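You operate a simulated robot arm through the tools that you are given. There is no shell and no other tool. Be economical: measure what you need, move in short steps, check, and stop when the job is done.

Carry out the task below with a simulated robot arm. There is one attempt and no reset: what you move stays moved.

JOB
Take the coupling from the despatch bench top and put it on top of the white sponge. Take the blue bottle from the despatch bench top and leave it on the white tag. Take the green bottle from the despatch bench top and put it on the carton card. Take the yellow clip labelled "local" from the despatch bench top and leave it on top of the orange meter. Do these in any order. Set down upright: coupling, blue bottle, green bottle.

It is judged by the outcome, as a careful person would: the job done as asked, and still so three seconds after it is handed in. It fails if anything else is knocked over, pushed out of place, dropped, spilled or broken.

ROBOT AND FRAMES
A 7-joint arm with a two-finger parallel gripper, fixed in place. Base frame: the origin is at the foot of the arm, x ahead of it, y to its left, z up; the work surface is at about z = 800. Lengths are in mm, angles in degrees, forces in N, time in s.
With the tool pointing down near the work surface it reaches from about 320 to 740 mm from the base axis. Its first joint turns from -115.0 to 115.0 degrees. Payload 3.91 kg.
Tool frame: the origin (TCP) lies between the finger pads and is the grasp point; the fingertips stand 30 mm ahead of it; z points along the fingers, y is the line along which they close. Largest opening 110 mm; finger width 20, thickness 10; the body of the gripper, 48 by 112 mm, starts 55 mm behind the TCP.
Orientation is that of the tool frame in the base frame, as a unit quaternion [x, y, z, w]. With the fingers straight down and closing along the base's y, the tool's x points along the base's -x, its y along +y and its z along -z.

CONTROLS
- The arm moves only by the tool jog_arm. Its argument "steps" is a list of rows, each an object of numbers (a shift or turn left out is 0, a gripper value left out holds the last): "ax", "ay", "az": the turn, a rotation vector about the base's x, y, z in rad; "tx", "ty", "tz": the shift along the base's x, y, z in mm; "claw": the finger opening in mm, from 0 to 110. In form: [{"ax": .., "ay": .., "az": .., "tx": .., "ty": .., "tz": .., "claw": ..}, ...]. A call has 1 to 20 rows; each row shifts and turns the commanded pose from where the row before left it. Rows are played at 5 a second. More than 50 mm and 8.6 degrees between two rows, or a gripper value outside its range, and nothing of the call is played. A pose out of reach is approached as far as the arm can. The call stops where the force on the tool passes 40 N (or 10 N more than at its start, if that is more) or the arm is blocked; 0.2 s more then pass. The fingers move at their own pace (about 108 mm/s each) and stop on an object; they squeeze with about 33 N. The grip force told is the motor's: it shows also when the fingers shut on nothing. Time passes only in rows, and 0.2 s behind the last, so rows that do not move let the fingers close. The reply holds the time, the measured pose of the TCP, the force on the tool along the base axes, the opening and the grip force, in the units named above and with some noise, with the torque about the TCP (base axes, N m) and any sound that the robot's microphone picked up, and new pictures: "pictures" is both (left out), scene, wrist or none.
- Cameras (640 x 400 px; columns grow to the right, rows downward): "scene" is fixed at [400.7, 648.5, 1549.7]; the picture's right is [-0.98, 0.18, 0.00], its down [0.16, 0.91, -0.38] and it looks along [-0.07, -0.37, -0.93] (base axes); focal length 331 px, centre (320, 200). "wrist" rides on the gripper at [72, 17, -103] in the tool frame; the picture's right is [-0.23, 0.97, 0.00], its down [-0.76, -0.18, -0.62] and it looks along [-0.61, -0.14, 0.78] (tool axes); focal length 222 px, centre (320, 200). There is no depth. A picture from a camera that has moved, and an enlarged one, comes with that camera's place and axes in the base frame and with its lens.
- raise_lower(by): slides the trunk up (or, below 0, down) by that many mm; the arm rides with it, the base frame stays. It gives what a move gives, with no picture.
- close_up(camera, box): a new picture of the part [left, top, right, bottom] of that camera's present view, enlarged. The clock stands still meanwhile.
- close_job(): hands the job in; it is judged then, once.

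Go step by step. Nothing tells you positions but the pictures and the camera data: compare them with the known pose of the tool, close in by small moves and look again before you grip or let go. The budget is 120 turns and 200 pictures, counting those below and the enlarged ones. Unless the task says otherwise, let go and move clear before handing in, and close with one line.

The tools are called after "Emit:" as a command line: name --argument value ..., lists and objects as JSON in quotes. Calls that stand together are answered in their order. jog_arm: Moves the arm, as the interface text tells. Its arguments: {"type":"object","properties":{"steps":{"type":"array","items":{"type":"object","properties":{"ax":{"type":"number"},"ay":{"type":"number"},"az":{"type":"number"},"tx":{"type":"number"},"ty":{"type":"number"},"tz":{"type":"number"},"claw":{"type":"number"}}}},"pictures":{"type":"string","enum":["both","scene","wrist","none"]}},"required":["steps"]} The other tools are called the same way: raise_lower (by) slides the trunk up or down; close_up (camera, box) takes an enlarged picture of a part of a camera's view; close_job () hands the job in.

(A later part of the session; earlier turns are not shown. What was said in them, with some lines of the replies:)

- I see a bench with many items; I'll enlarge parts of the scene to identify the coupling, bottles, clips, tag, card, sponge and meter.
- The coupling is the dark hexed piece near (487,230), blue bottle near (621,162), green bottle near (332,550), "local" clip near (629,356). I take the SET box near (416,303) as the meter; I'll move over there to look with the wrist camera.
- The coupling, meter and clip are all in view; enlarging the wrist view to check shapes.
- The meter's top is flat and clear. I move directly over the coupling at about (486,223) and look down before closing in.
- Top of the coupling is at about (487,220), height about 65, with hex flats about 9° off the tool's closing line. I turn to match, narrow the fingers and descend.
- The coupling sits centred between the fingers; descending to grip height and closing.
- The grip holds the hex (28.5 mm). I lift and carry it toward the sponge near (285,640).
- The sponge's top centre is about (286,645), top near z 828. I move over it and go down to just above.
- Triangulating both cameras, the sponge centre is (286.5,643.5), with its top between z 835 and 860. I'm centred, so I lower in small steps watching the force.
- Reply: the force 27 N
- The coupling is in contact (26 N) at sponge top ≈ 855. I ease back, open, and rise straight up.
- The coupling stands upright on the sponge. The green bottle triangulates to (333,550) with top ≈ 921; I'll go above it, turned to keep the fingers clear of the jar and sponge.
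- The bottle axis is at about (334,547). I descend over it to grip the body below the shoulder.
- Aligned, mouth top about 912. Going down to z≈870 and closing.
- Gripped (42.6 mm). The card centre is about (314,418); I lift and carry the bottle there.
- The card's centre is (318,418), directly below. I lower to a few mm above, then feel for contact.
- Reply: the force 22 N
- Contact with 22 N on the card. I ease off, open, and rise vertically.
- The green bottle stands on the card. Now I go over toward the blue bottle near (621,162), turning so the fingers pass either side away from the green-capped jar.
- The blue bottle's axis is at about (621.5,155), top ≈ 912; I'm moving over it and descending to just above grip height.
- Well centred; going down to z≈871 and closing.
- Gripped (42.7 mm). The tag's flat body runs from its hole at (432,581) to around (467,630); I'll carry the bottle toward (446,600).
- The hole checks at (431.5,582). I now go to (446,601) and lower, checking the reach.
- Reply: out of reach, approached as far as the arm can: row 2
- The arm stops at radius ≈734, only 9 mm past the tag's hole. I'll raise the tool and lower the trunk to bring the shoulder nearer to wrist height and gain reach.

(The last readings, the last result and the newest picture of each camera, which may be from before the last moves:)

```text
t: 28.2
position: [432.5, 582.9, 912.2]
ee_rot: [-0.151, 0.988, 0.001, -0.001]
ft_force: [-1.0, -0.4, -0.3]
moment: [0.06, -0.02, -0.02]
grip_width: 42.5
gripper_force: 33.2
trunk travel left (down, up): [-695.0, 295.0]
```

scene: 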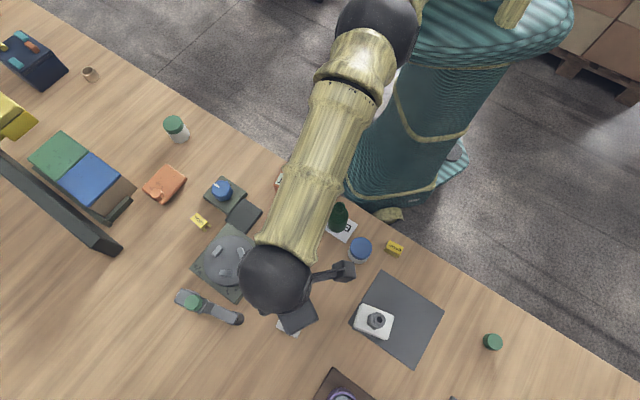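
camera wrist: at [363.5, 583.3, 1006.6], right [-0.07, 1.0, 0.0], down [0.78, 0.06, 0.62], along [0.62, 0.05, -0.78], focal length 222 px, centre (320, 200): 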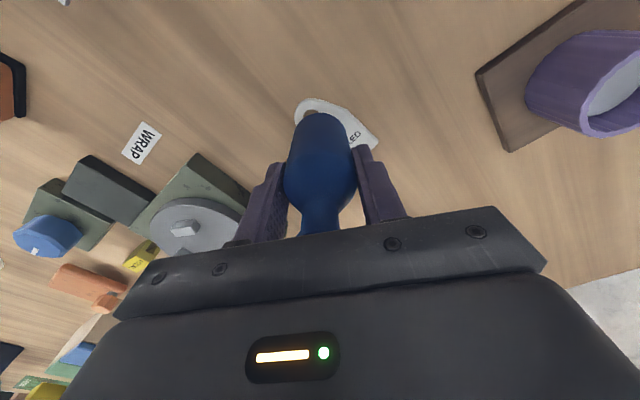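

Emit:
jog_arm --steps '[{"tx": 7, "ty": 9.5}, {"tx": 7, "ty": 9.5}, {}]'

```text
t: 29.0
position: [440.4, 592.6, 912.3]
ee_rot: [-0.151, 0.989, 0.0, 0.0]
ft_force: [0.0, -1.0, -1.2]
moment: [0.0, -0.04, 0.01]
grip_width: 42.7
gripper_force: 33.3
out of reach, approached as far as the arm can: row 2
trunk travel left (down, up): [-695.0, 295.0]
camera wrist: at [366.1, 586.6, 1015.4], right [-0.07, 1.0, 0.0], down [0.78, 0.06, 0.62], along [0.62, 0.05, -0.78], focal length 222 px, centre (320, 200)
```

scene: 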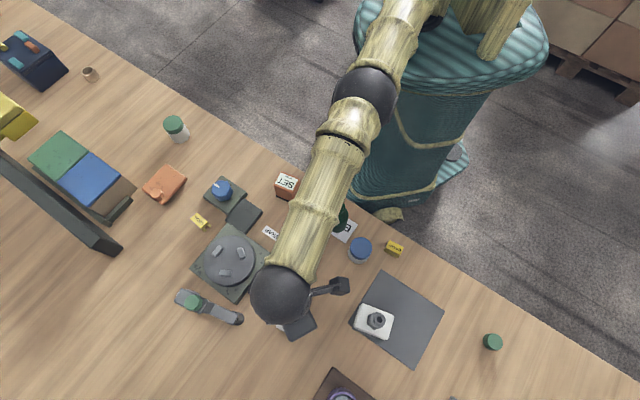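
wrist: 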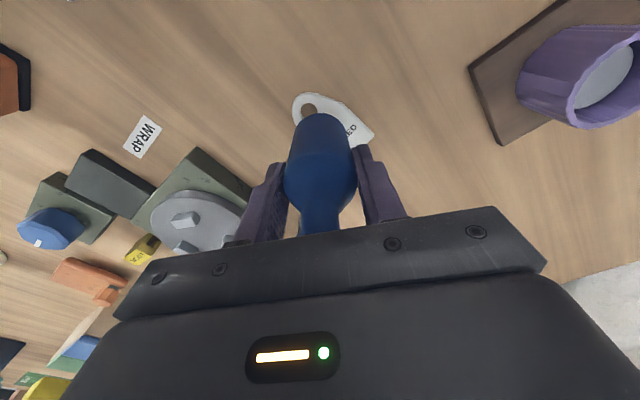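

Radius ≈739 puts the bottle at (440,592.6), only about 10 mm from the tag's overall centre and with its base on the tag. I descend with the trunk so the horizontal place is kept.

Emit:
raise_lower --by -32

Emit:
close_up --camera "wrist" --box '[220, 60, 460, 240]'

Emit:
close_up --camera "scene" --box '[230, 150, 430, 350]'

```text
t: 29.7
position: [440.3, 592.1, 880.3]
ee_rot: [-0.151, 0.989, -0.001, -0.001]
ft_force: [-0.5, -0.8, -1.7]
moment: [0.02, -0.02, 0.02]
grip_width: 42.8
gripper_force: 32.9
trunk travel left (down, up): [-663.0, 327.0]
```

```text
2.22 times, centred on (340, 150) of wrist
camera zoom: at [366.1, 586.6, 983.4], right [-0.07, 1.0, 0.0], down [0.78, 0.06, 0.62], along [0.62, 0.05, -0.78], focal length 494 px, centre (276, 311)
```

zoom: 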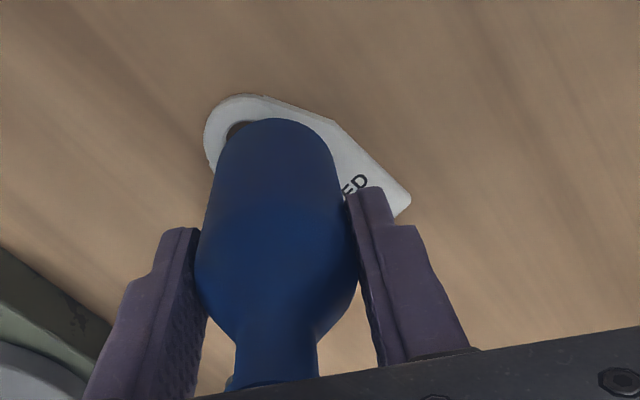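

```text
2.00 times, centred on (330, 250) of scene
camera zoom: at [400.7, 648.5, 1549.7], right [-0.98, 0.18, 0.0], down [0.16, 0.91, -0.38], along [-0.07, -0.37, -0.93], focal length 663 px, centre (300, 100)
```

zoom: 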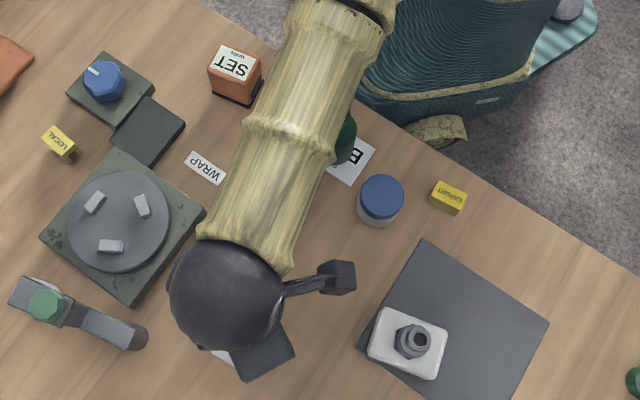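

The bottle base lies over the tag behind its hole. I keep lowering by small trunk steps until contact.

Emit:
raise_lower --by -5

```text
t: 30.3
position: [439.9, 591.7, 878.2]
ee_rot: [-0.152, 0.988, 0.001, 0.001]
ft_force: [-0.2, 0.3, 10.6]
moment: [-0.13, -0.01, 0.01]
grip_width: 42.7
gripper_force: 33.0
trunk travel left (down, up): [-658.0, 332.0]
```

Contact came early at z 878 with a sideways torque, hinting that the ring end of the tag is raised. I lift off, back away, and look closely at the tag before letting go.

Emit:
raise_lower --by 80

Emit:
jog_arm --steps '[{"tx": -30, "ty": -35}, {"tx": -30, "ty": -35}, {"tx": -30, "ty": -35}, {}]' --pictures "wrist"

Emit:
close_up --camera "scene" --box '[265, 285, 325, 345]'

Emit:
close_up --camera "wrist" --box '[290, 90, 450, 210]'

```text
t: 31.4
position: [440.8, 591.4, 954.7]
ee_rot: [-0.151, 0.989, 0.0, 0.0]
ft_force: [-0.3, -0.8, -1.5]
moment: [0.01, 0.01, 0.04]
grip_width: 42.9
gripper_force: 32.9
trunk travel left (down, up): [-738.0, 252.0]
```

```text
t: 32.5
position: [351.5, 488.2, 954.7]
ee_rot: [-0.151, 0.989, 0.0, 0.001]
ft_force: [-0.4, -0.6, -1.7]
moment: [0.03, 0.0, -0.04]
grip_width: 42.8
gripper_force: 32.9
trunk travel left (down, up): [-738.0, 252.0]
camera wrist: at [278.0, 482.7, 1057.0], right [-0.07, 1.0, 0.0], down [0.78, 0.06, 0.62], along [0.62, 0.05, -0.78], focal length 222 px, centre (320, 200)
```

wrist: 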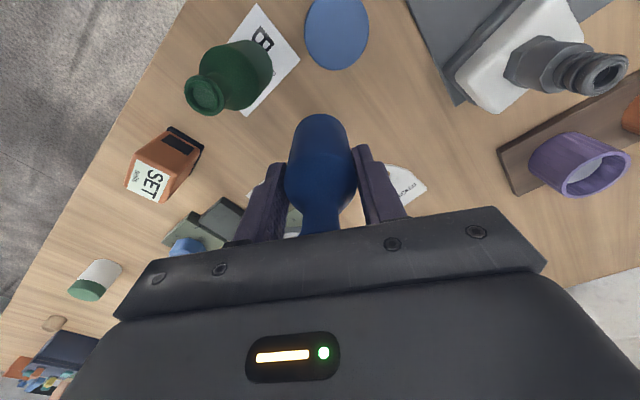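

```text
6.67 times, centred on (295, 315) of scene
camera zoom: at [400.7, 648.5, 1549.7], right [-0.98, 0.18, 0.0], down [0.16, 0.91, -0.38], along [-0.07, -0.37, -0.93], focal length 2210 px, centre (487, -567)
```

zoom: 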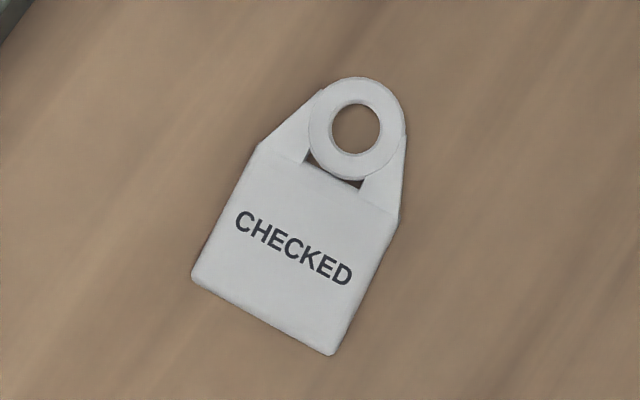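

```text
3.33 times, centred on (370, 150) of wrist
camera zoom: at [278.0, 482.7, 1057.0], right [-0.07, 1.0, 0.0], down [0.78, 0.06, 0.62], along [0.62, 0.05, -0.78], focal length 740 px, centre (153, 367)
```

zoom: 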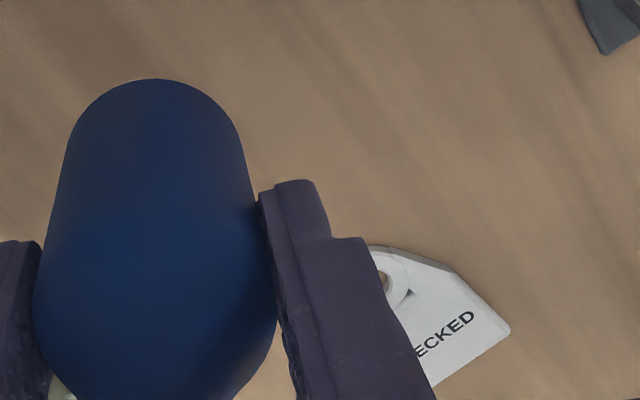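

The tag has a raised ring, so the bottle must go on the flat body at about (451,612), radius 760 — too far with a vertical tool. I'll set the bottle on clear bench at (380,520), regrip it with the tool tilted outward, and so reach further.

Emit:
jog_arm --steps '[{"tx": 5.7, "ty": 6.4, "az": 0.126}, {"tx": 5.7, "ty": 6.4, "az": 0.126}, {"tx": 5.7, "ty": 6.4, "az": 0.126}, {"tx": 5.7, "ty": 6.4, "az": 0.126}, {"tx": 5.7, "ty": 6.4, "az": 0.126}, {"tz": -40}, {"tz": -35}, {"tz": -5}, {"tz": -4}, {}]'

```text
t: 34.6
position: [377.7, 519.0, 871.8]
ee_rot: [-0.45, 0.893, 0.0, -0.001]
ft_force: [0.2, -0.6, -1.1]
moment: [0.0, 0.01, -0.01]
grip_width: 42.7
gripper_force: 33.0
trunk travel left (down, up): [-738.0, 252.0]
camera wrist: at [321.2, 471.0, 974.4], right [-0.65, 0.76, 0.0], down [0.6, 0.51, 0.62], along [0.47, 0.4, -0.78], focal length 222 px, centre (320, 200)
```

scene: 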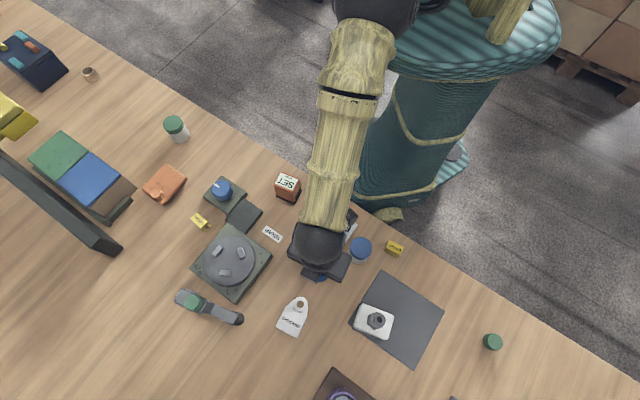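
wrist: 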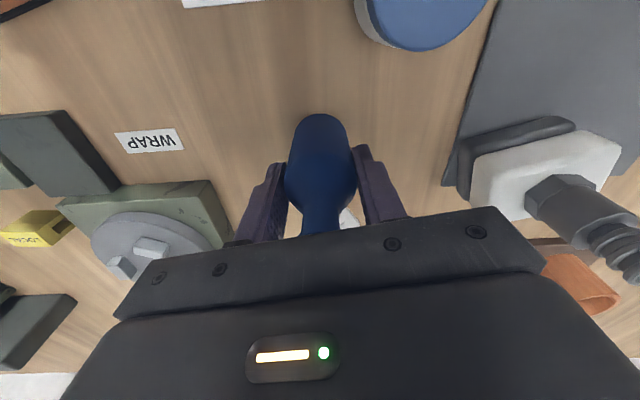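

Almost touching; two more mm down, then release and tilt in place.

Emit:
jog_arm --steps '[{"tz": -1.5}, {"tz": -1}, {}]' --pictures "none"

```text
t: 35.5
position: [377.7, 518.9, 870.7]
ee_rot: [-0.45, 0.893, 0.0, 0.001]
ft_force: [-2.0, -1.4, 18.9]
moment: [-0.21, 0.18, 0.03]
grip_width: 42.7
gripper_force: 33.1
trunk travel left (down, up): [-738.0, 252.0]
```

Emit:
jog_arm --steps '[{"tz": 1.5}, {}, {"claw": 66}, {}, {"ax": 0.0844, "ay": -0.0625}, {"ax": 0.0844, "ay": -0.0625}, {}]'

Emit:
close_up --camera "wrist" --box '[220, 60, 460, 240]'

```text
t: 37.0
position: [378.5, 519.9, 870.7]
ee_rot: [-0.448, 0.888, 0.048, 0.094]
ft_force: [0.5, -0.2, -0.5]
moment: [0.0, -0.02, -0.03]
grip_width: 66.0
gripper_force: 0.0
trunk travel left (down, up): [-738.0, 252.0]
camera wrist: at [309.9, 455.3, 956.2], right [-0.65, 0.76, 0.05], down [0.51, 0.39, 0.77], along [0.56, 0.52, -0.64], focal length 222 px, centre (320, 200)
```

scene: 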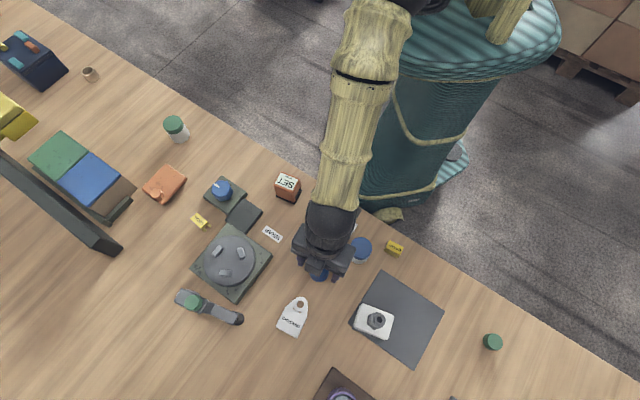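
wrist: 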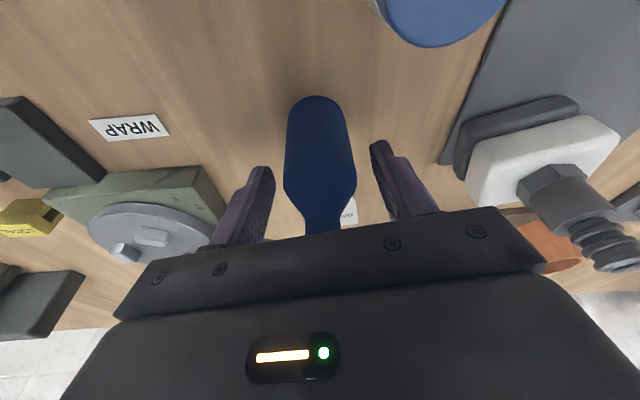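

```text
2.22 times, centred on (340, 150) of wrist
camera zoom: at [309.9, 455.3, 956.2], right [-0.65, 0.76, 0.05], down [0.51, 0.39, 0.77], along [0.56, 0.52, -0.64], focal length 494 px, centre (276, 311)
```

zoom: 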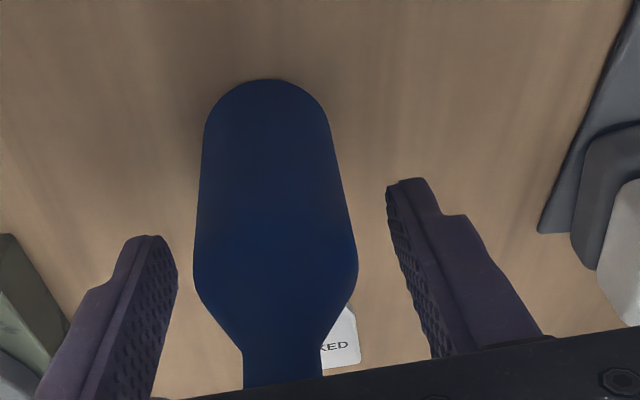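

The bottle stands upright and centred between the tilted fingers. I lower a bit and close.

Emit:
jog_arm --steps '[{"tz": -5}, {"claw": 30}, {}, {}, {"tz": 30}, {"tz": 45}, {}]' --pictures "wrist"

```text
t: 38.6
position: [377.5, 519.8, 941.4]
ee_rot: [-0.447, 0.888, 0.047, 0.093]
ft_force: [0.4, 0.2, -2.3]
moment: [-0.01, 0.01, 0.02]
grip_width: 42.6
gripper_force: 33.2
trunk travel left (down, up): [-738.0, 252.0]
camera wrist: at [309.9, 455.1, 1027.3], right [-0.65, 0.76, 0.05], down [0.51, 0.39, 0.77], along [0.56, 0.52, -0.64], focal length 222 px, centre (320, 200)
```

wrist: 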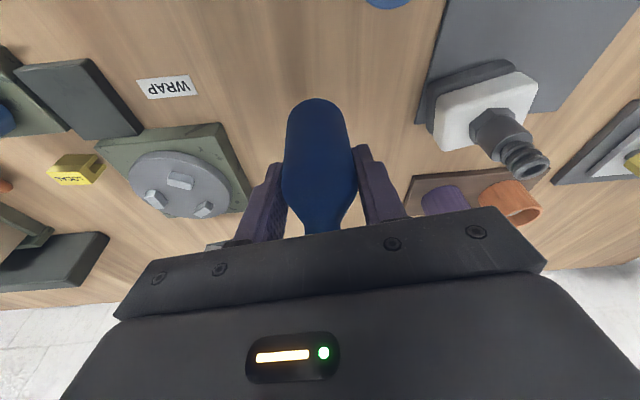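

Held again at 42.6 mm. I carry it out to (451,612) above the tag's body.

Emit:
jog_arm --steps '[{"tx": 24.5, "ty": 30.7}, {"tx": 24.5, "ty": 30.7}, {"tx": 24.5, "ty": 30.7}, {"tz": -30}, {}]'

Emit:
close_up --camera "wrist" --box '[240, 60, 400, 180]'

Emit:
close_up --camera "scene" --box '[255, 270, 345, 345]'

```text
t: 39.9
position: [452.7, 610.2, 910.3]
ee_rot: [-0.448, 0.888, 0.047, 0.093]
ft_force: [-0.2, -0.1, -1.5]
moment: [-0.01, 0.03, 0.0]
grip_width: 42.8
gripper_force: 32.3
trunk travel left (down, up): [-738.0, 252.0]
camera wrist: at [383.7, 545.1, 995.2], right [-0.65, 0.76, 0.05], down [0.51, 0.39, 0.77], along [0.56, 0.52, -0.64], focal length 222 px, centre (320, 200)
```

scene: 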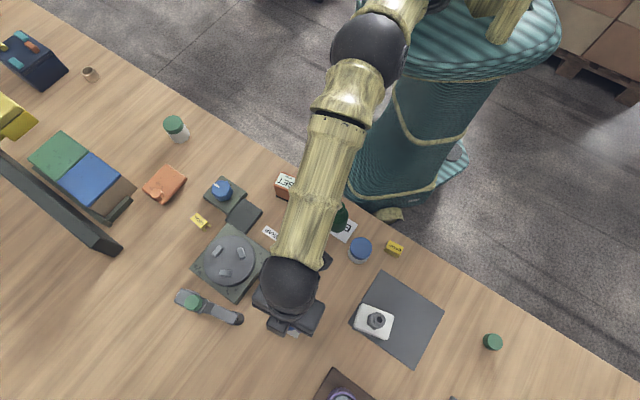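
wrist: 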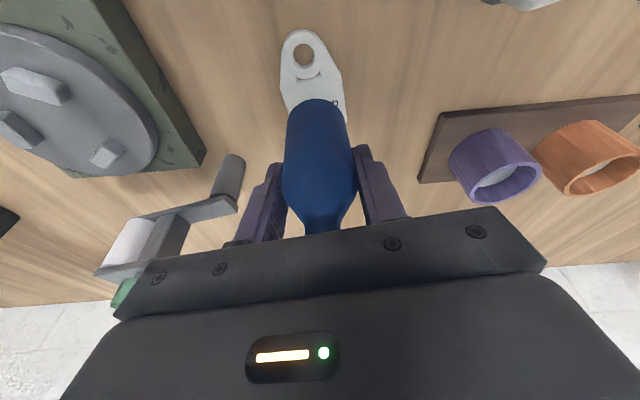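

```text
3.33 times, centred on (320, 120) of wrist
camera zoom: at [383.7, 545.1, 995.2], right [-0.65, 0.76, 0.05], down [0.51, 0.39, 0.77], along [0.56, 0.52, -0.64], focal length 740 px, centre (320, 467)
```

zoom: 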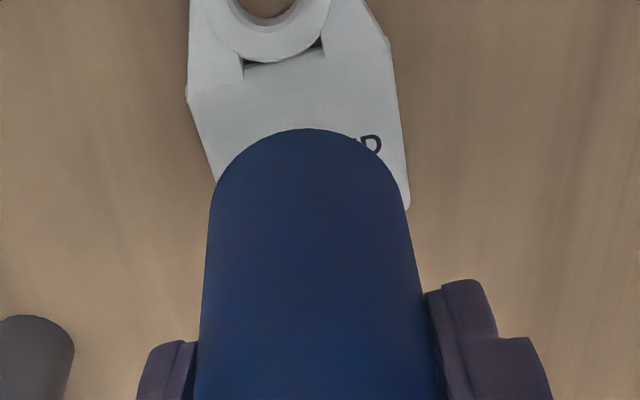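

```text
5.33 times, centred on (300, 308) of scene
camera zoom: at [400.7, 648.5, 1549.7], right [-0.98, 0.18, 0.0], down [0.16, 0.91, -0.38], along [-0.07, -0.37, -0.93], focal length 1768 px, centre (427, -373)
```

zoom: 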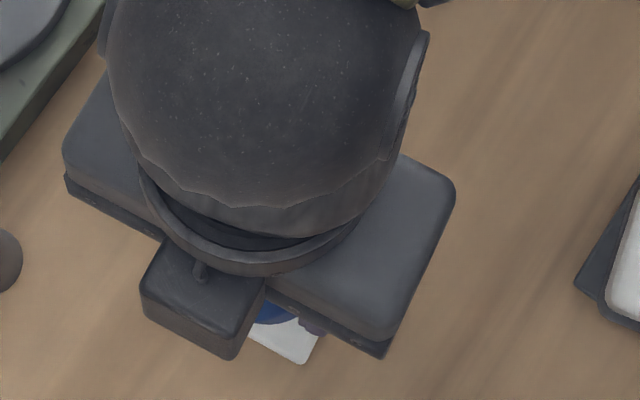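

The bottle's base is over the tag's body at about (450.5,610.5), clear of the ring. A 1.5 mm trim, then down to feel the contact.

Emit:
jog_arm --steps '[{"tx": 1.5, "ty": 1.5, "tz": -15}, {"tz": -15}, {"tz": -6}, {"tz": -2}, {}]' --pictures "wrist"

Emit:
close_up --camera "wrist" --box '[240, 40, 400, 160]'

```text
t: 41.0
position: [453.0, 611.7, 872.0]
ee_rot: [-0.448, 0.888, 0.048, 0.094]
ft_force: [1.0, 0.3, 2.0]
moment: [0.04, -0.01, 0.01]
grip_width: 42.7
gripper_force: 32.8
trunk travel left (down, up): [-738.0, 252.0]
camera wrist: at [385.0, 547.7, 958.5], right [-0.65, 0.76, 0.05], down [0.51, 0.39, 0.77], along [0.56, 0.53, -0.64], focal length 222 px, centre (320, 200)
```

wrist: 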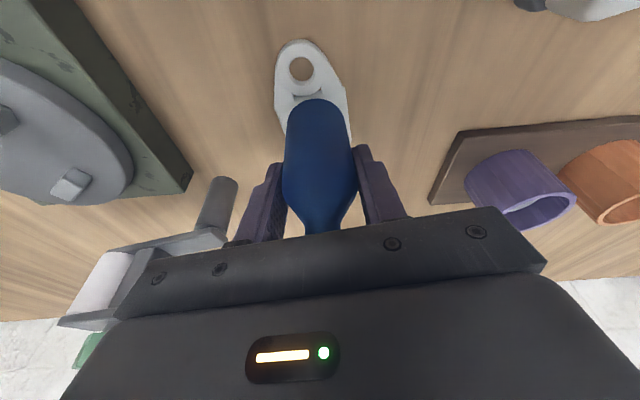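

```text
3.33 times, centred on (320, 100) of wrist
camera zoom: at [385.0, 547.7, 958.5], right [-0.65, 0.76, 0.05], down [0.51, 0.39, 0.77], along [0.56, 0.53, -0.64], focal length 740 px, centre (320, 533)
```

zoom: 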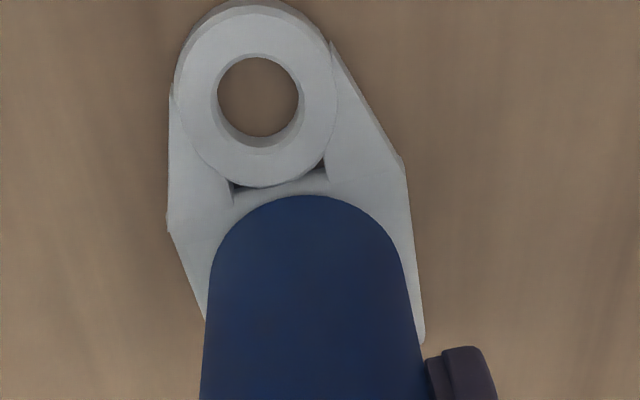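

The base rests on the flat body clear of the ring. One more mm to seat it.

Emit:
jog_arm --steps '[{"tz": -1}, {}]' --pictures "none"

```text
t: 41.6
position: [452.8, 611.2, 872.4]
ee_rot: [-0.448, 0.888, 0.049, 0.094]
ft_force: [1.8, 0.1, 6.8]
moment: [-0.01, -0.14, 0.02]
grip_width: 42.5
gripper_force: 33.0
trunk travel left (down, up): [-738.0, 252.0]
```

Emit:
jog_arm --steps '[{"claw": 64}, {}, {"tz": 20}, {"tz": 45}, {"tz": 45}]'

Emit:
close_up --camera "wrist" --box '[220, 20, 420, 170]'

```text
t: 42.9
position: [452.8, 611.2, 980.9]
ee_rot: [-0.448, 0.888, 0.047, 0.093]
ft_force: [-0.3, 1.0, 0.6]
moment: [0.03, 0.0, 0.01]
grip_width: 64.0
gripper_force: 0.0
trunk travel left (down, up): [-738.0, 252.0]
camera wrist: at [384.8, 547.1, 1066.5], right [-0.65, 0.76, 0.05], down [0.51, 0.39, 0.77], along [0.56, 0.52, -0.64], focal length 222 px, centre (320, 200)
```

scene: 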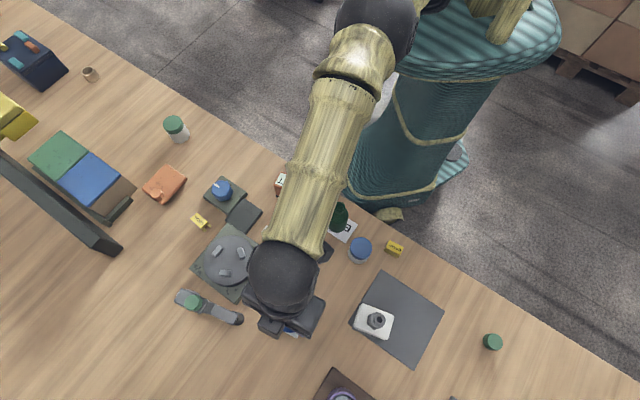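
wrist: 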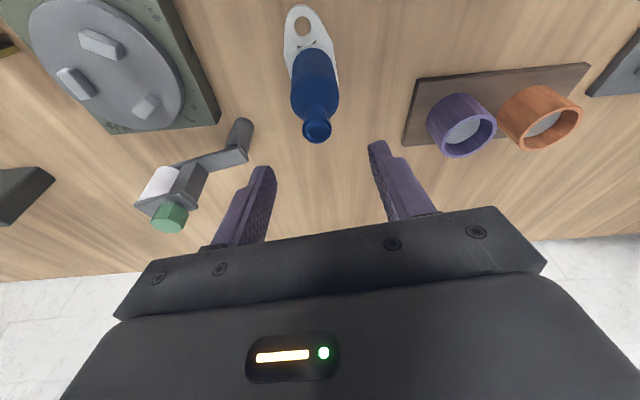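

```text
2.67 times, centred on (320, 95) of wrist
camera zoom: at [384.8, 547.1, 1066.5], right [-0.65, 0.76, 0.05], down [0.51, 0.39, 0.77], along [0.56, 0.52, -0.64], focal length 592 px, centre (320, 480)
```

zoom: 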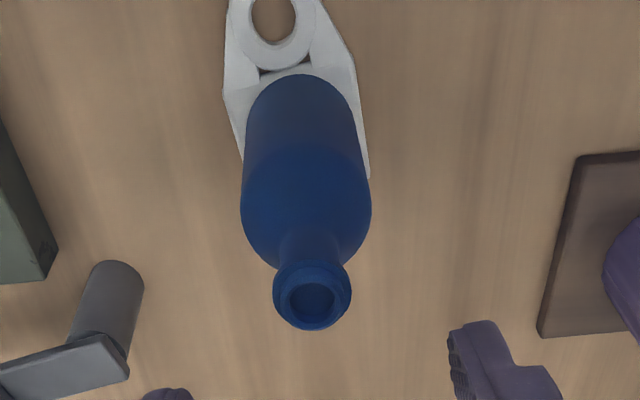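

The blue bottle stands upright on the tag's body. Next I straighten the tool and go to look at the "LOCAL" clip near (629,356).

Emit:
jog_arm --steps '[{"ax": -0.0844, "ay": 0.0625, "tx": -20, "ty": -30}, {"ax": -0.0844, "ay": 0.0625, "tx": -10, "ty": -40}, {"tx": 32, "ty": -35}, {"tx": 32, "ty": -35}, {"tx": 32, "ty": -35}, {"tx": 32, "ty": -35}, {"tx": 32, "ty": -35}, {"tz": -20}, {}]'

Emit:
close_up --camera "wrist" --box '[220, 40, 460, 220]'

Emit:
close_up --camera "scene" --box '[170, 190, 250, 250]'

```text
t: 44.9
position: [580.1, 368.0, 960.4]
ee_rot: [-0.45, 0.893, 0.0, 0.0]
ft_force: [-0.5, 0.7, 0.4]
moment: [0.05, -0.03, -0.03]
grip_width: 64.0
gripper_force: 0.1
trunk travel left (down, up): [-738.0, 252.0]
camera wrist: at [525.3, 319.6, 1064.1], right [-0.65, 0.76, 0.0], down [0.6, 0.51, 0.62], along [0.47, 0.4, -0.78], focal length 222 px, centre (320, 200)
```

scene: 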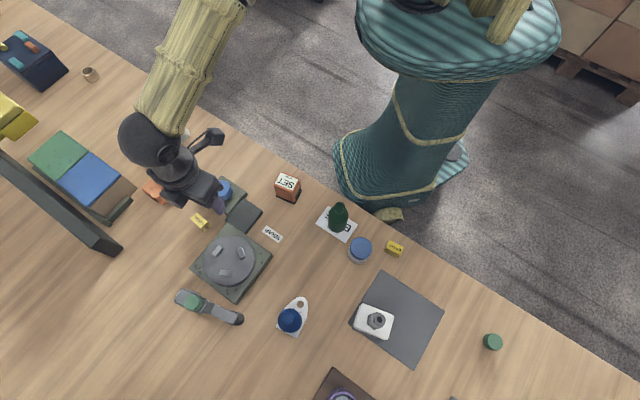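
wrist: 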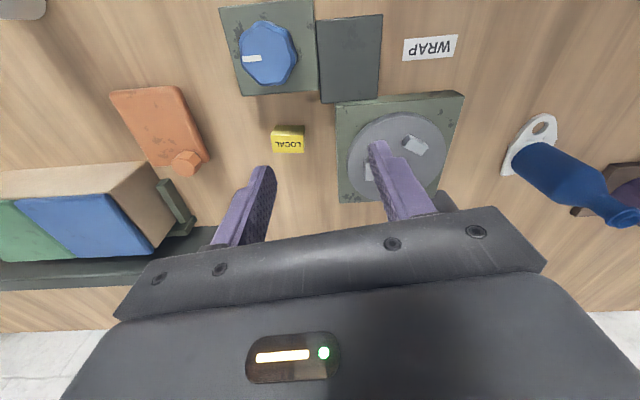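

```text
2.22 times, centred on (340, 130) of wrist
camera zoom: at [525.3, 319.6, 1064.1], right [-0.65, 0.76, 0.0], down [0.6, 0.51, 0.62], along [0.47, 0.4, -0.78], focal length 494 px, centre (276, 356)
```

zoom: 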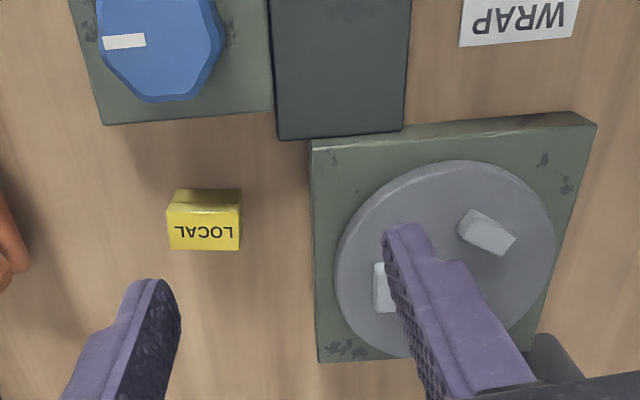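

```text
6.67 times, centred on (210, 220) of scene
camera zoom: at [400.7, 648.5, 1549.7], right [-0.98, 0.18, 0.0], down [0.16, 0.91, -0.38], along [-0.07, -0.37, -0.93], focal length 2210 px, centre (1053, 67)
```

zoom: 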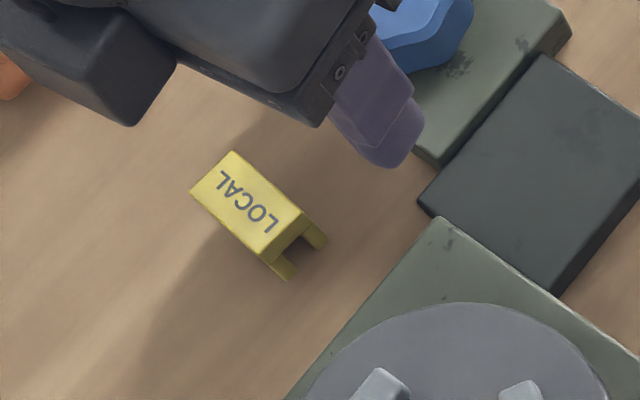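

The clip is an inverted U about 34×20 mm at (627,359), top ≈ 824, long side along (-0.65,0.76). I turn the fingers to close across its short side and move above it, then lower the trunk for reach.

Emit:
jog_arm --steps '[{"az": -0.138, "claw": 40}, {"az": -0.138}, {"az": -0.138}, {"az": -0.138}, {"az": -0.138}, {"az": -0.138}, {"az": -0.138}, {"az": -0.138}, {"az": -0.138}, {"az": -0.138}, {"az": -0.138, "tx": 15, "ty": -3}, {"az": -0.138, "tx": 16, "ty": -3}, {"az": -0.138, "tx": 16, "ty": -3}, {}]' --pictures "none"

Emit:
raise_lower --by -60

Emit:
jog_arm --steps '[{}]' --pictures "both"

Emit:
close_up --camera "wrist" --box '[220, 40, 460, 220]'

```text
t: 47.9
position: [630.4, 358.3, 959.3]
ee_rot: [0.418, 0.908, 0.0, 0.001]
ft_force: [-0.3, -0.3, 0.6]
moment: [-0.01, -0.04, 0.06]
grip_width: 39.9
gripper_force: 0.2
trunk travel left (down, up): [-738.0, 252.0]
```

```text
t: 48.9
position: [629.6, 358.8, 901.2]
ee_rot: [0.417, 0.909, 0.0, 0.0]
ft_force: [0.2, -0.6, 0.8]
moment: [-0.01, -0.01, 0.02]
grip_width: 39.8
gripper_force: 0.2
trunk travel left (down, up): [-678.0, 312.0]
```

```text
t: 49.2
position: [629.9, 358.6, 901.7]
ee_rot: [0.417, 0.909, 0.0, -0.001]
ft_force: [0.4, 0.8, 0.2]
moment: [-0.03, 0.0, 0.01]
grip_width: 40.3
gripper_force: 0.1
trunk travel left (down, up): [-678.0, 312.0]
camera wrist: at [595.8, 424.7, 1003.8], right [0.89, 0.46, 0.0], down [0.36, -0.69, 0.62], along [0.29, -0.55, -0.78], focal length 222 px, centre (320, 200)
```

scene: 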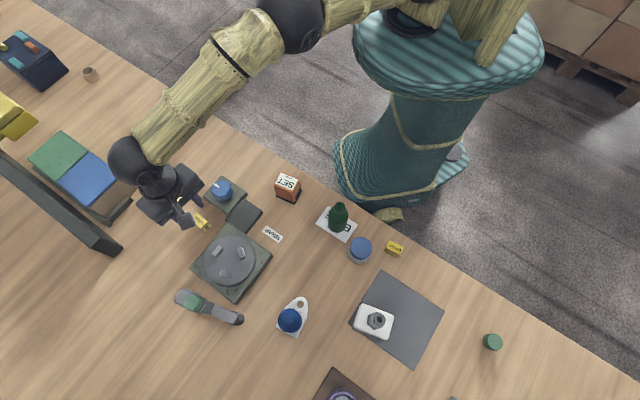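
wrist: 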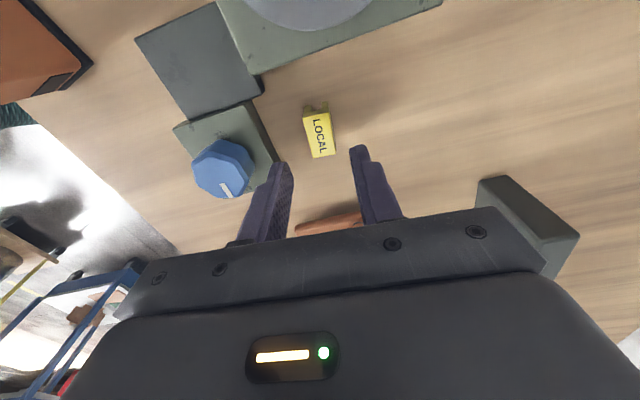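

```text
2.22 times, centred on (340, 130) of wrist
camera zoom: at [595.8, 424.7, 1003.8], right [0.89, 0.46, 0.0], down [0.36, -0.69, 0.62], along [0.29, -0.55, -0.78], focal length 494 px, centre (276, 356)
```

zoom: 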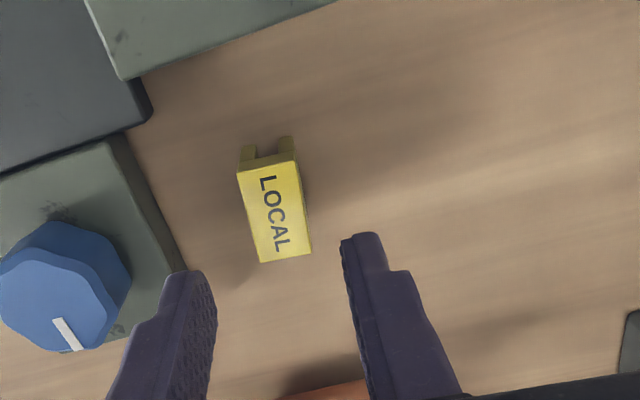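

The clip is right below and aligned. I descend to z≈835 and close.

Emit:
jog_arm --steps '[{"tx": 0.5, "tz": -25}, {"tz": -25}, {"tz": -16}, {}]' --pictures "wrist"

Emit:
close_up --camera "wrist" --box '[220, 60, 460, 240]'

```text
t: 50.2
position: [630.1, 357.9, 835.5]
ee_rot: [0.417, 0.909, 0.0, 0.0]
ft_force: [0.1, 0.7, -1.3]
moment: [0.03, 0.02, 0.0]
grip_width: 40.3
gripper_force: 0.0
trunk travel left (down, up): [-678.0, 312.0]
camera wrist: at [596.0, 423.4, 937.7], right [0.89, 0.46, 0.0], down [0.36, -0.69, 0.62], along [0.29, -0.55, -0.78], focal length 222 px, centre (320, 200)
```

wrist: 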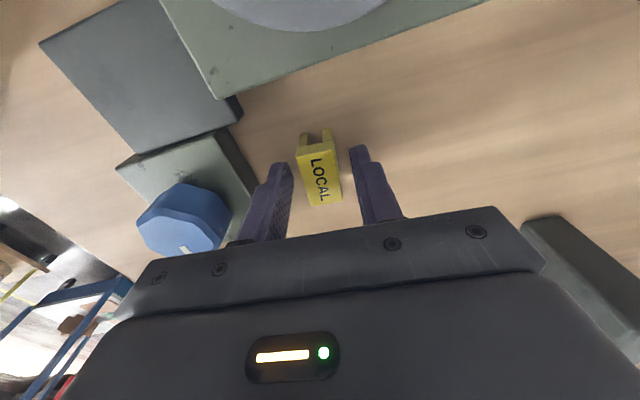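

```text
2.22 times, centred on (340, 150) of wrist
camera zoom: at [596.0, 423.4, 937.7], right [0.89, 0.46, 0.0], down [0.36, -0.69, 0.62], along [0.29, -0.55, -0.78], focal length 494 px, centre (276, 311)
```

zoom: 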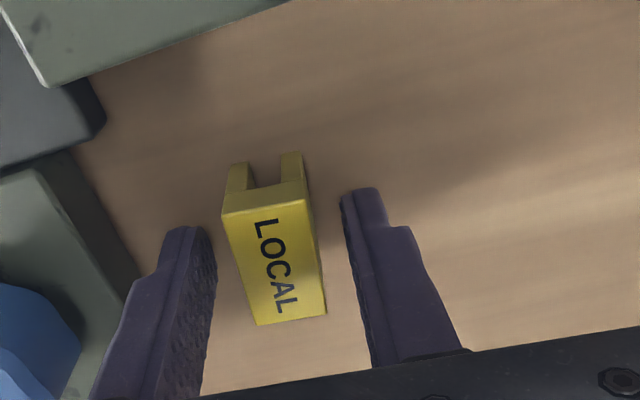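

Emit:
jog_arm --steps '[{"claw": 10}, {}, {}, {"tz": 30}, {"tz": 45}, {"tz": 45}, {"tz": 30}]' --pictures "wrist"

```text
t: 51.9
position: [629.7, 357.0, 984.7]
ee_rot: [0.417, 0.909, 0.0, 0.0]
ft_force: [0.9, 0.7, -0.1]
moment: [0.0, 0.0, 0.0]
grip_width: 19.8
gripper_force: 32.6
trunk travel left (down, up): [-678.0, 312.0]
camera wrist: at [595.1, 423.2, 1087.5], right [0.89, 0.46, 0.0], down [0.36, -0.69, 0.62], along [0.29, -0.55, -0.78], focal length 222 px, centre (320, 200)
```

wrist: 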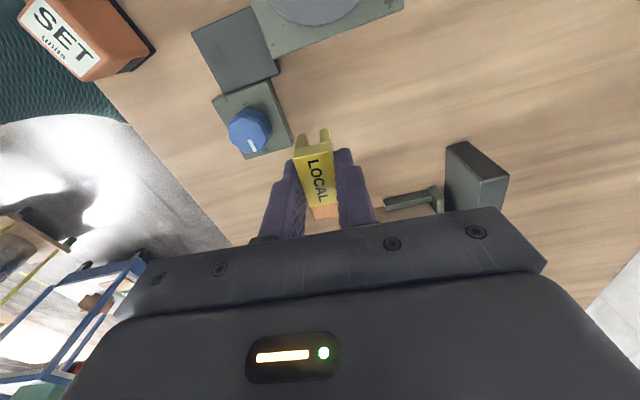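

The clip is held (19.8 mm). I restore the trunk height and carry it toward the meter to view its top.

Emit:
raise_lower --by 60

Emit:
jog_arm --steps '[{"tx": -40}, {"tx": -40}, {"tx": -40}, {"tx": -40, "tz": -20}, {"tx": -30, "tz": -20}, {}]'

Emit:
close_up --camera "wrist" --box '[220, 20, 460, 200]'

Emit:
close_up --camera "scene" --box '[250, 150, 330, 210]'

```text
t: 52.9
position: [629.8, 358.5, 1044.6]
ee_rot: [0.417, 0.909, 0.001, 0.0]
ft_force: [0.5, 0.1, -1.3]
moment: [0.0, 0.01, 0.0]
grip_width: 19.8
gripper_force: 32.9
trunk travel left (down, up): [-738.0, 252.0]
```

```text
t: 54.2
position: [440.9, 357.7, 1006.6]
ee_rot: [0.416, 0.909, 0.0, 0.001]
ft_force: [-0.4, -0.1, -1.0]
moment: [0.03, -0.01, -0.01]
grip_width: 19.8
gripper_force: 33.2
trunk travel left (down, up): [-738.0, 252.0]
camera wrist: at [406.1, 423.9, 1109.4], right [0.89, 0.46, 0.0], down [0.36, -0.69, 0.62], along [0.29, -0.55, -0.78], focal length 222 px, centre (320, 200)
```

scene: 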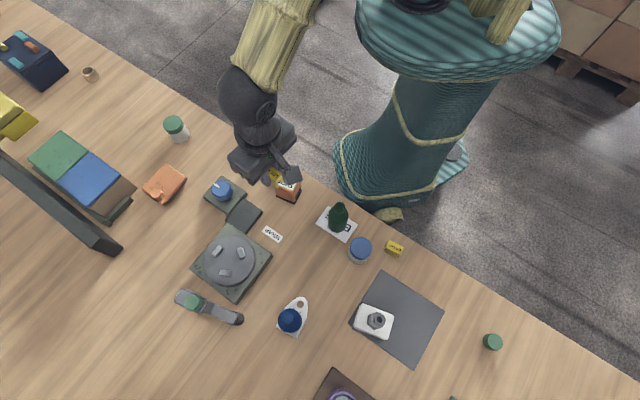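
wrist: 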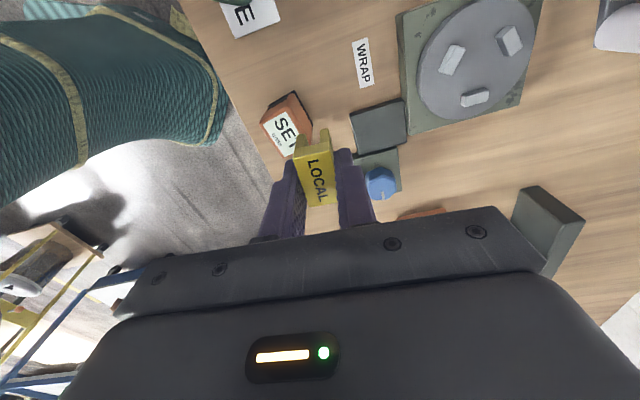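

```text
2.22 times, centred on (340, 110) of wrist
camera zoom: at [406.1, 423.9, 1109.4], right [0.89, 0.46, 0.0], down [0.36, -0.69, 0.62], along [0.29, -0.55, -0.78], focal length 494 px, centre (276, 400)
```

zoom: 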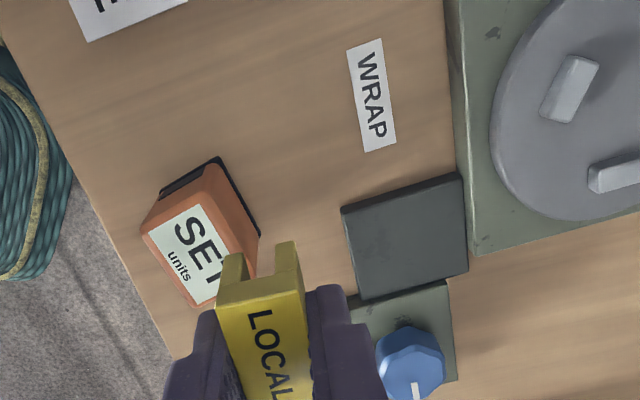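

```text
6.67 times, centred on (290, 180) of scene
camera zoom: at [400.7, 648.5, 1549.7], right [-0.98, 0.18, 0.0], down [0.16, 0.91, -0.38], along [-0.07, -0.37, -0.93], focal length 2210 px, centre (520, 333)
```

zoom: 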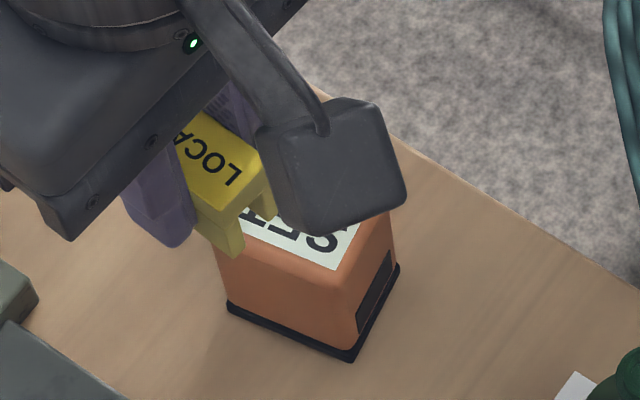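

The meter's top is about 45×42 mm, centred at (416,319), height z≈870. I turn 21° to line the clip up with it, go over the centre and lower to 35 mm above.

Emit:
jog_arm --steps '[{"tx": -8.3, "ty": -13, "az": 0.123}, {"tx": -8.3, "ty": -13, "az": 0.123}, {"tx": -8.3, "ty": -12.7, "az": 0.12}, {"tz": -35}, {"tz": -31}, {}]'

Emit:
close_up --camera "wrist" --box '[220, 60, 460, 240]'

Emit:
close_up --camera "scene" --box '[250, 150, 330, 210]'

```text
t: 55.6
position: [414.6, 318.6, 938.3]
ee_rot: [0.244, 0.97, 0.0, 0.0]
ft_force: [0.9, 0.3, 0.0]
moment: [0.01, -0.02, 0.01]
grip_width: 20.0
gripper_force: 33.1
trunk travel left (down, up): [-738.0, 252.0]
camera wrist: at [359.6, 367.7, 1041.1], right [0.66, 0.75, 0.0], down [0.59, -0.52, 0.62], along [0.47, -0.41, -0.78], focal length 222 px, centre (320, 200)
```

scene: 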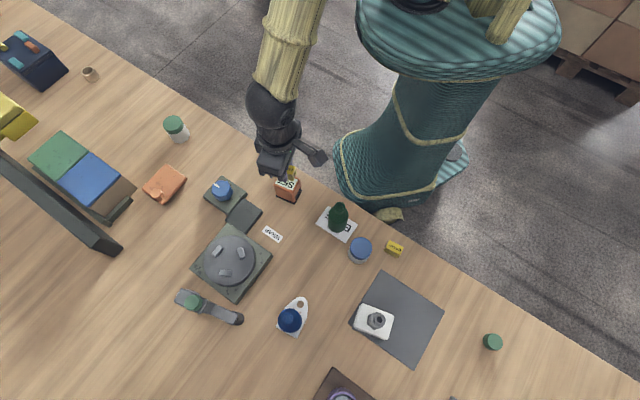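
wrist: 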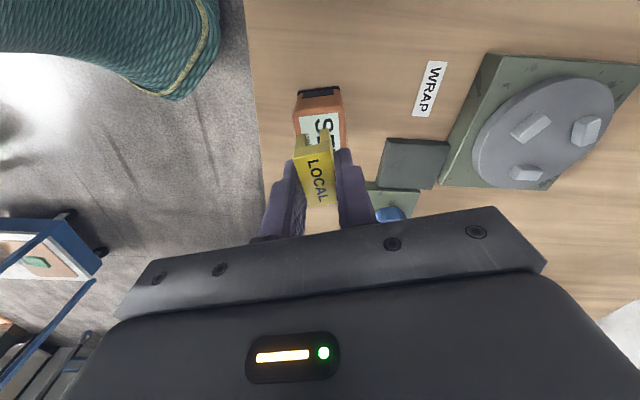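

```text
2.22 times, centred on (340, 150) of wrist
camera zoom: at [359.6, 367.7, 1041.1], right [0.66, 0.75, 0.0], down [0.59, -0.52, 0.62], along [0.47, -0.41, -0.78], focal length 494 px, centre (276, 311)
```

zoom: 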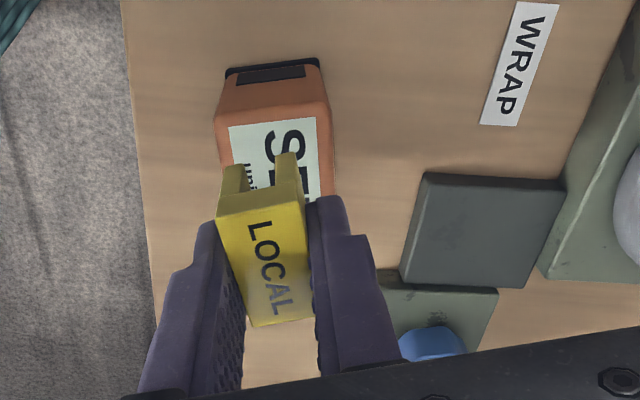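

```text
6.67 times, centred on (290, 180) of scene
camera zoom: at [400.7, 648.5, 1549.7], right [-0.98, 0.18, 0.0], down [0.16, 0.91, -0.38], along [-0.07, -0.37, -0.93], focal length 2210 px, centre (520, 333)
```

zoom: 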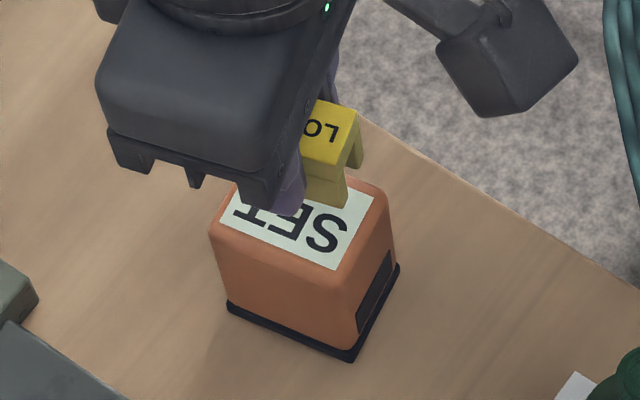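

The clip hangs right over the meter's label. Trim 1.5 mm and lower to contact.

Emit:
jog_arm --steps '[{"tx": 1.5, "ty": 1, "tz": -15}, {"tz": -10}, {"tz": -4}, {}]' --pictures "wrist"

Emit:
close_up --camera "scene" --box '[250, 150, 330, 210]'

```text
t: 56.6
position: [416.9, 320.5, 907.7]
ee_rot: [0.245, 0.97, 0.0, 0.0]
ft_force: [-0.5, -0.2, 0.3]
moment: [0.02, -0.02, 0.02]
grip_width: 19.9
gripper_force: 32.8
trunk travel left (down, up): [-738.0, 252.0]
camera wrist: at [361.0, 369.2, 1011.5], right [0.66, 0.75, 0.0], down [0.59, -0.52, 0.62], along [0.47, -0.41, -0.78], focal length 222 px, centre (320, 200)
```

wrist: 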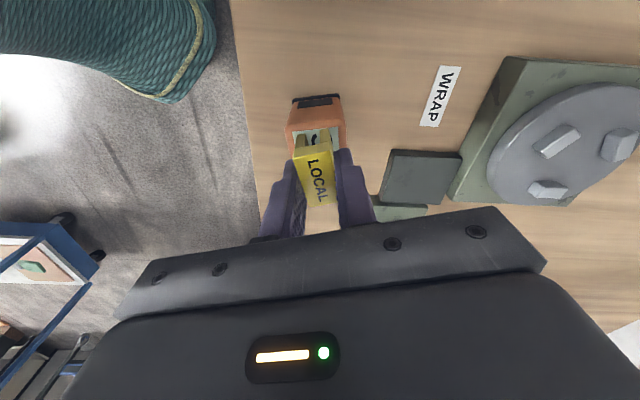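

```text
6.67 times, centred on (290, 180) of scene
camera zoom: at [400.7, 648.5, 1549.7], right [-0.98, 0.18, 0.0], down [0.16, 0.91, -0.38], along [-0.07, -0.37, -0.93], focal length 2210 px, centre (520, 333)
```

zoom: 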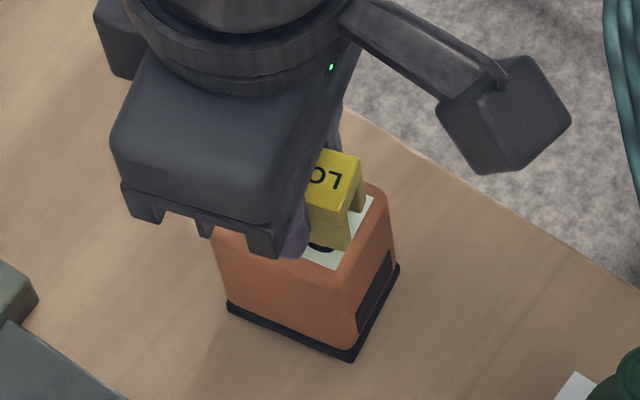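

Just above the top with even margins. Lowering 1–2 mm at a time.

Emit:
jog_arm --steps '[{"tz": -2}, {"tz": -1}, {}]' --pictures "none"

```text
t: 57.5
position: [417.3, 319.7, 906.5]
ee_rot: [0.246, 0.969, 0.0, 0.0]
ft_force: [-1.2, 1.0, -0.6]
moment: [0.03, 0.03, 0.01]
grip_width: 19.8
gripper_force: 32.9
trunk travel left (down, up): [-738.0, 252.0]
```

Emit:
jog_arm --steps '[{"tz": -1}, {"tz": -1}, {}]' --pictures "none"

```text
t: 58.2
position: [415.7, 319.1, 905.5]
ee_rot: [0.245, 0.97, 0.0, 0.0]
ft_force: [-0.3, -0.2, 1.7]
moment: [0.02, 0.0, -0.02]
grip_width: 19.5
gripper_force: 32.7
trunk travel left (down, up): [-738.0, 252.0]
```

Emit:
jog_arm --steps '[{"tz": -1}, {}]' --pictures "none"

```text
t: 58.9
position: [415.5, 319.0, 904.6]
ee_rot: [0.245, 0.97, 0.0, 0.0]
ft_force: [0.0, -0.3, 10.7]
moment: [-0.03, -0.1, -0.03]
grip_width: 19.9
gripper_force: 33.0
trunk travel left (down, up): [-738.0, 252.0]
```

The clip is in contact (11 N). I open just a little and rise straight up.

Emit:
jog_arm --steps '[{"tz": 0.5}, {"claw": 38}, {}, {"tz": 15}, {"tz": 40}, {"tz": 45}, {}]'

Emit:
close_up --camera "scene" --box '[250, 150, 330, 210]'

Emit:
close_up --camera "wrist" --box '[240, 60, 400, 180]'

```text
t: 60.5
position: [415.7, 323.1, 1007.1]
ee_rot: [0.244, 0.97, 0.0, 0.0]
ft_force: [-0.5, 0.3, -0.1]
moment: [-0.01, -0.01, 0.01]
grip_width: 37.9
gripper_force: 0.0
trunk travel left (down, up): [-738.0, 252.0]
camera wrist: at [360.4, 371.8, 1108.2], right [0.66, 0.75, 0.0], down [0.59, -0.52, 0.62], along [0.47, -0.41, -0.78], focal length 222 px, centre (320, 200)
```

scene: 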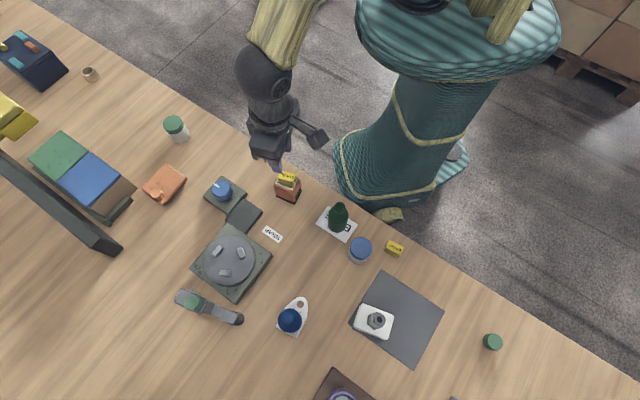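
wrist: 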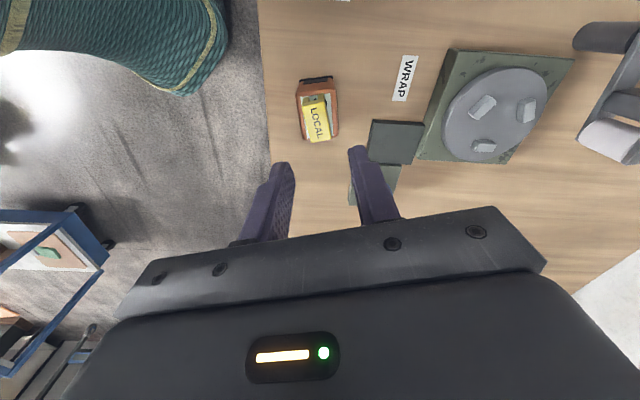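

```text
6.67 times, centred on (290, 180) of scene
camera zoom: at [400.7, 648.5, 1549.7], right [-0.98, 0.18, 0.0], down [0.16, 0.91, -0.38], along [-0.07, -0.37, -0.93], focal length 2210 px, centre (520, 333)
```

zoom: 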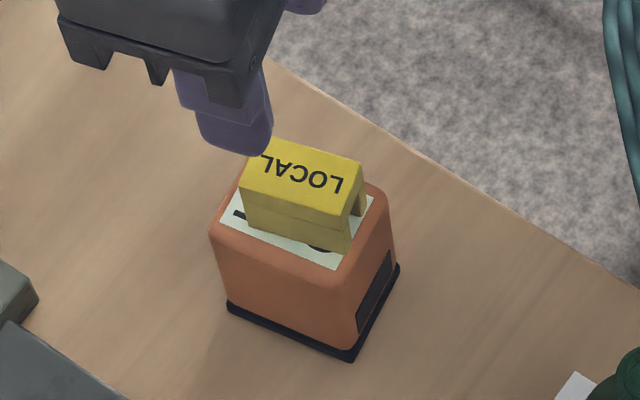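

```text
3.33 times, centred on (320, 120) of wrist
camera zoom: at [360.4, 371.8, 1108.2], right [0.66, 0.75, 0.0], down [0.59, -0.52, 0.62], along [0.47, -0.41, -0.78], focal length 740 px, centre (320, 467)
```

zoom: 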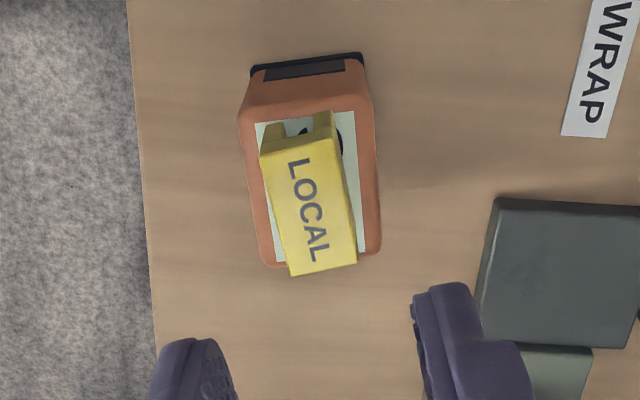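

The clip rests squarely on the meter. A last check of the other three placements.

Emit:
jog_arm --steps '[{"tz": 30}, {}]' --pictures "none"

Emit:
close_up --camera "scene" --box '[260, 190, 440, 350]'

```text
t: 61.0
position: [417.4, 321.6, 1035.1]
ee_rot: [0.245, 0.97, 0.001, -0.001]
ft_force: [1.0, -0.5, -0.7]
moment: [0.02, 0.0, -0.01]
grip_width: 37.7
gripper_force: 0.0
trunk travel left (down, up): [-738.0, 252.0]
```

```text
2.50 times, centred on (350, 270) of scene
camera zoom: at [400.7, 648.5, 1549.7], right [-0.98, 0.18, 0.0], down [0.16, 0.91, -0.38], along [-0.07, -0.37, -0.93], focal length 829 px, centre (245, 25)
```

zoom: 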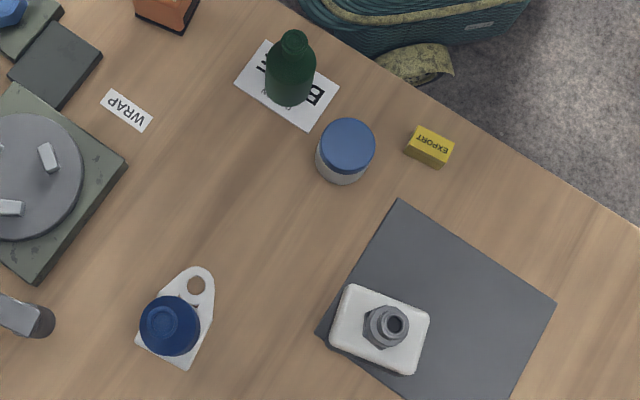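

All four items are in place and upright, and nothing else has moved. I'm handing the job in.

Emit:
close_job

```text
The job is handed in.
```

The job is done and handed in: the coupling stands on the white sponge, the blue bottle on the white tag, the green bottle on the carton card, and the "local" clip rests on top of the orange meter.
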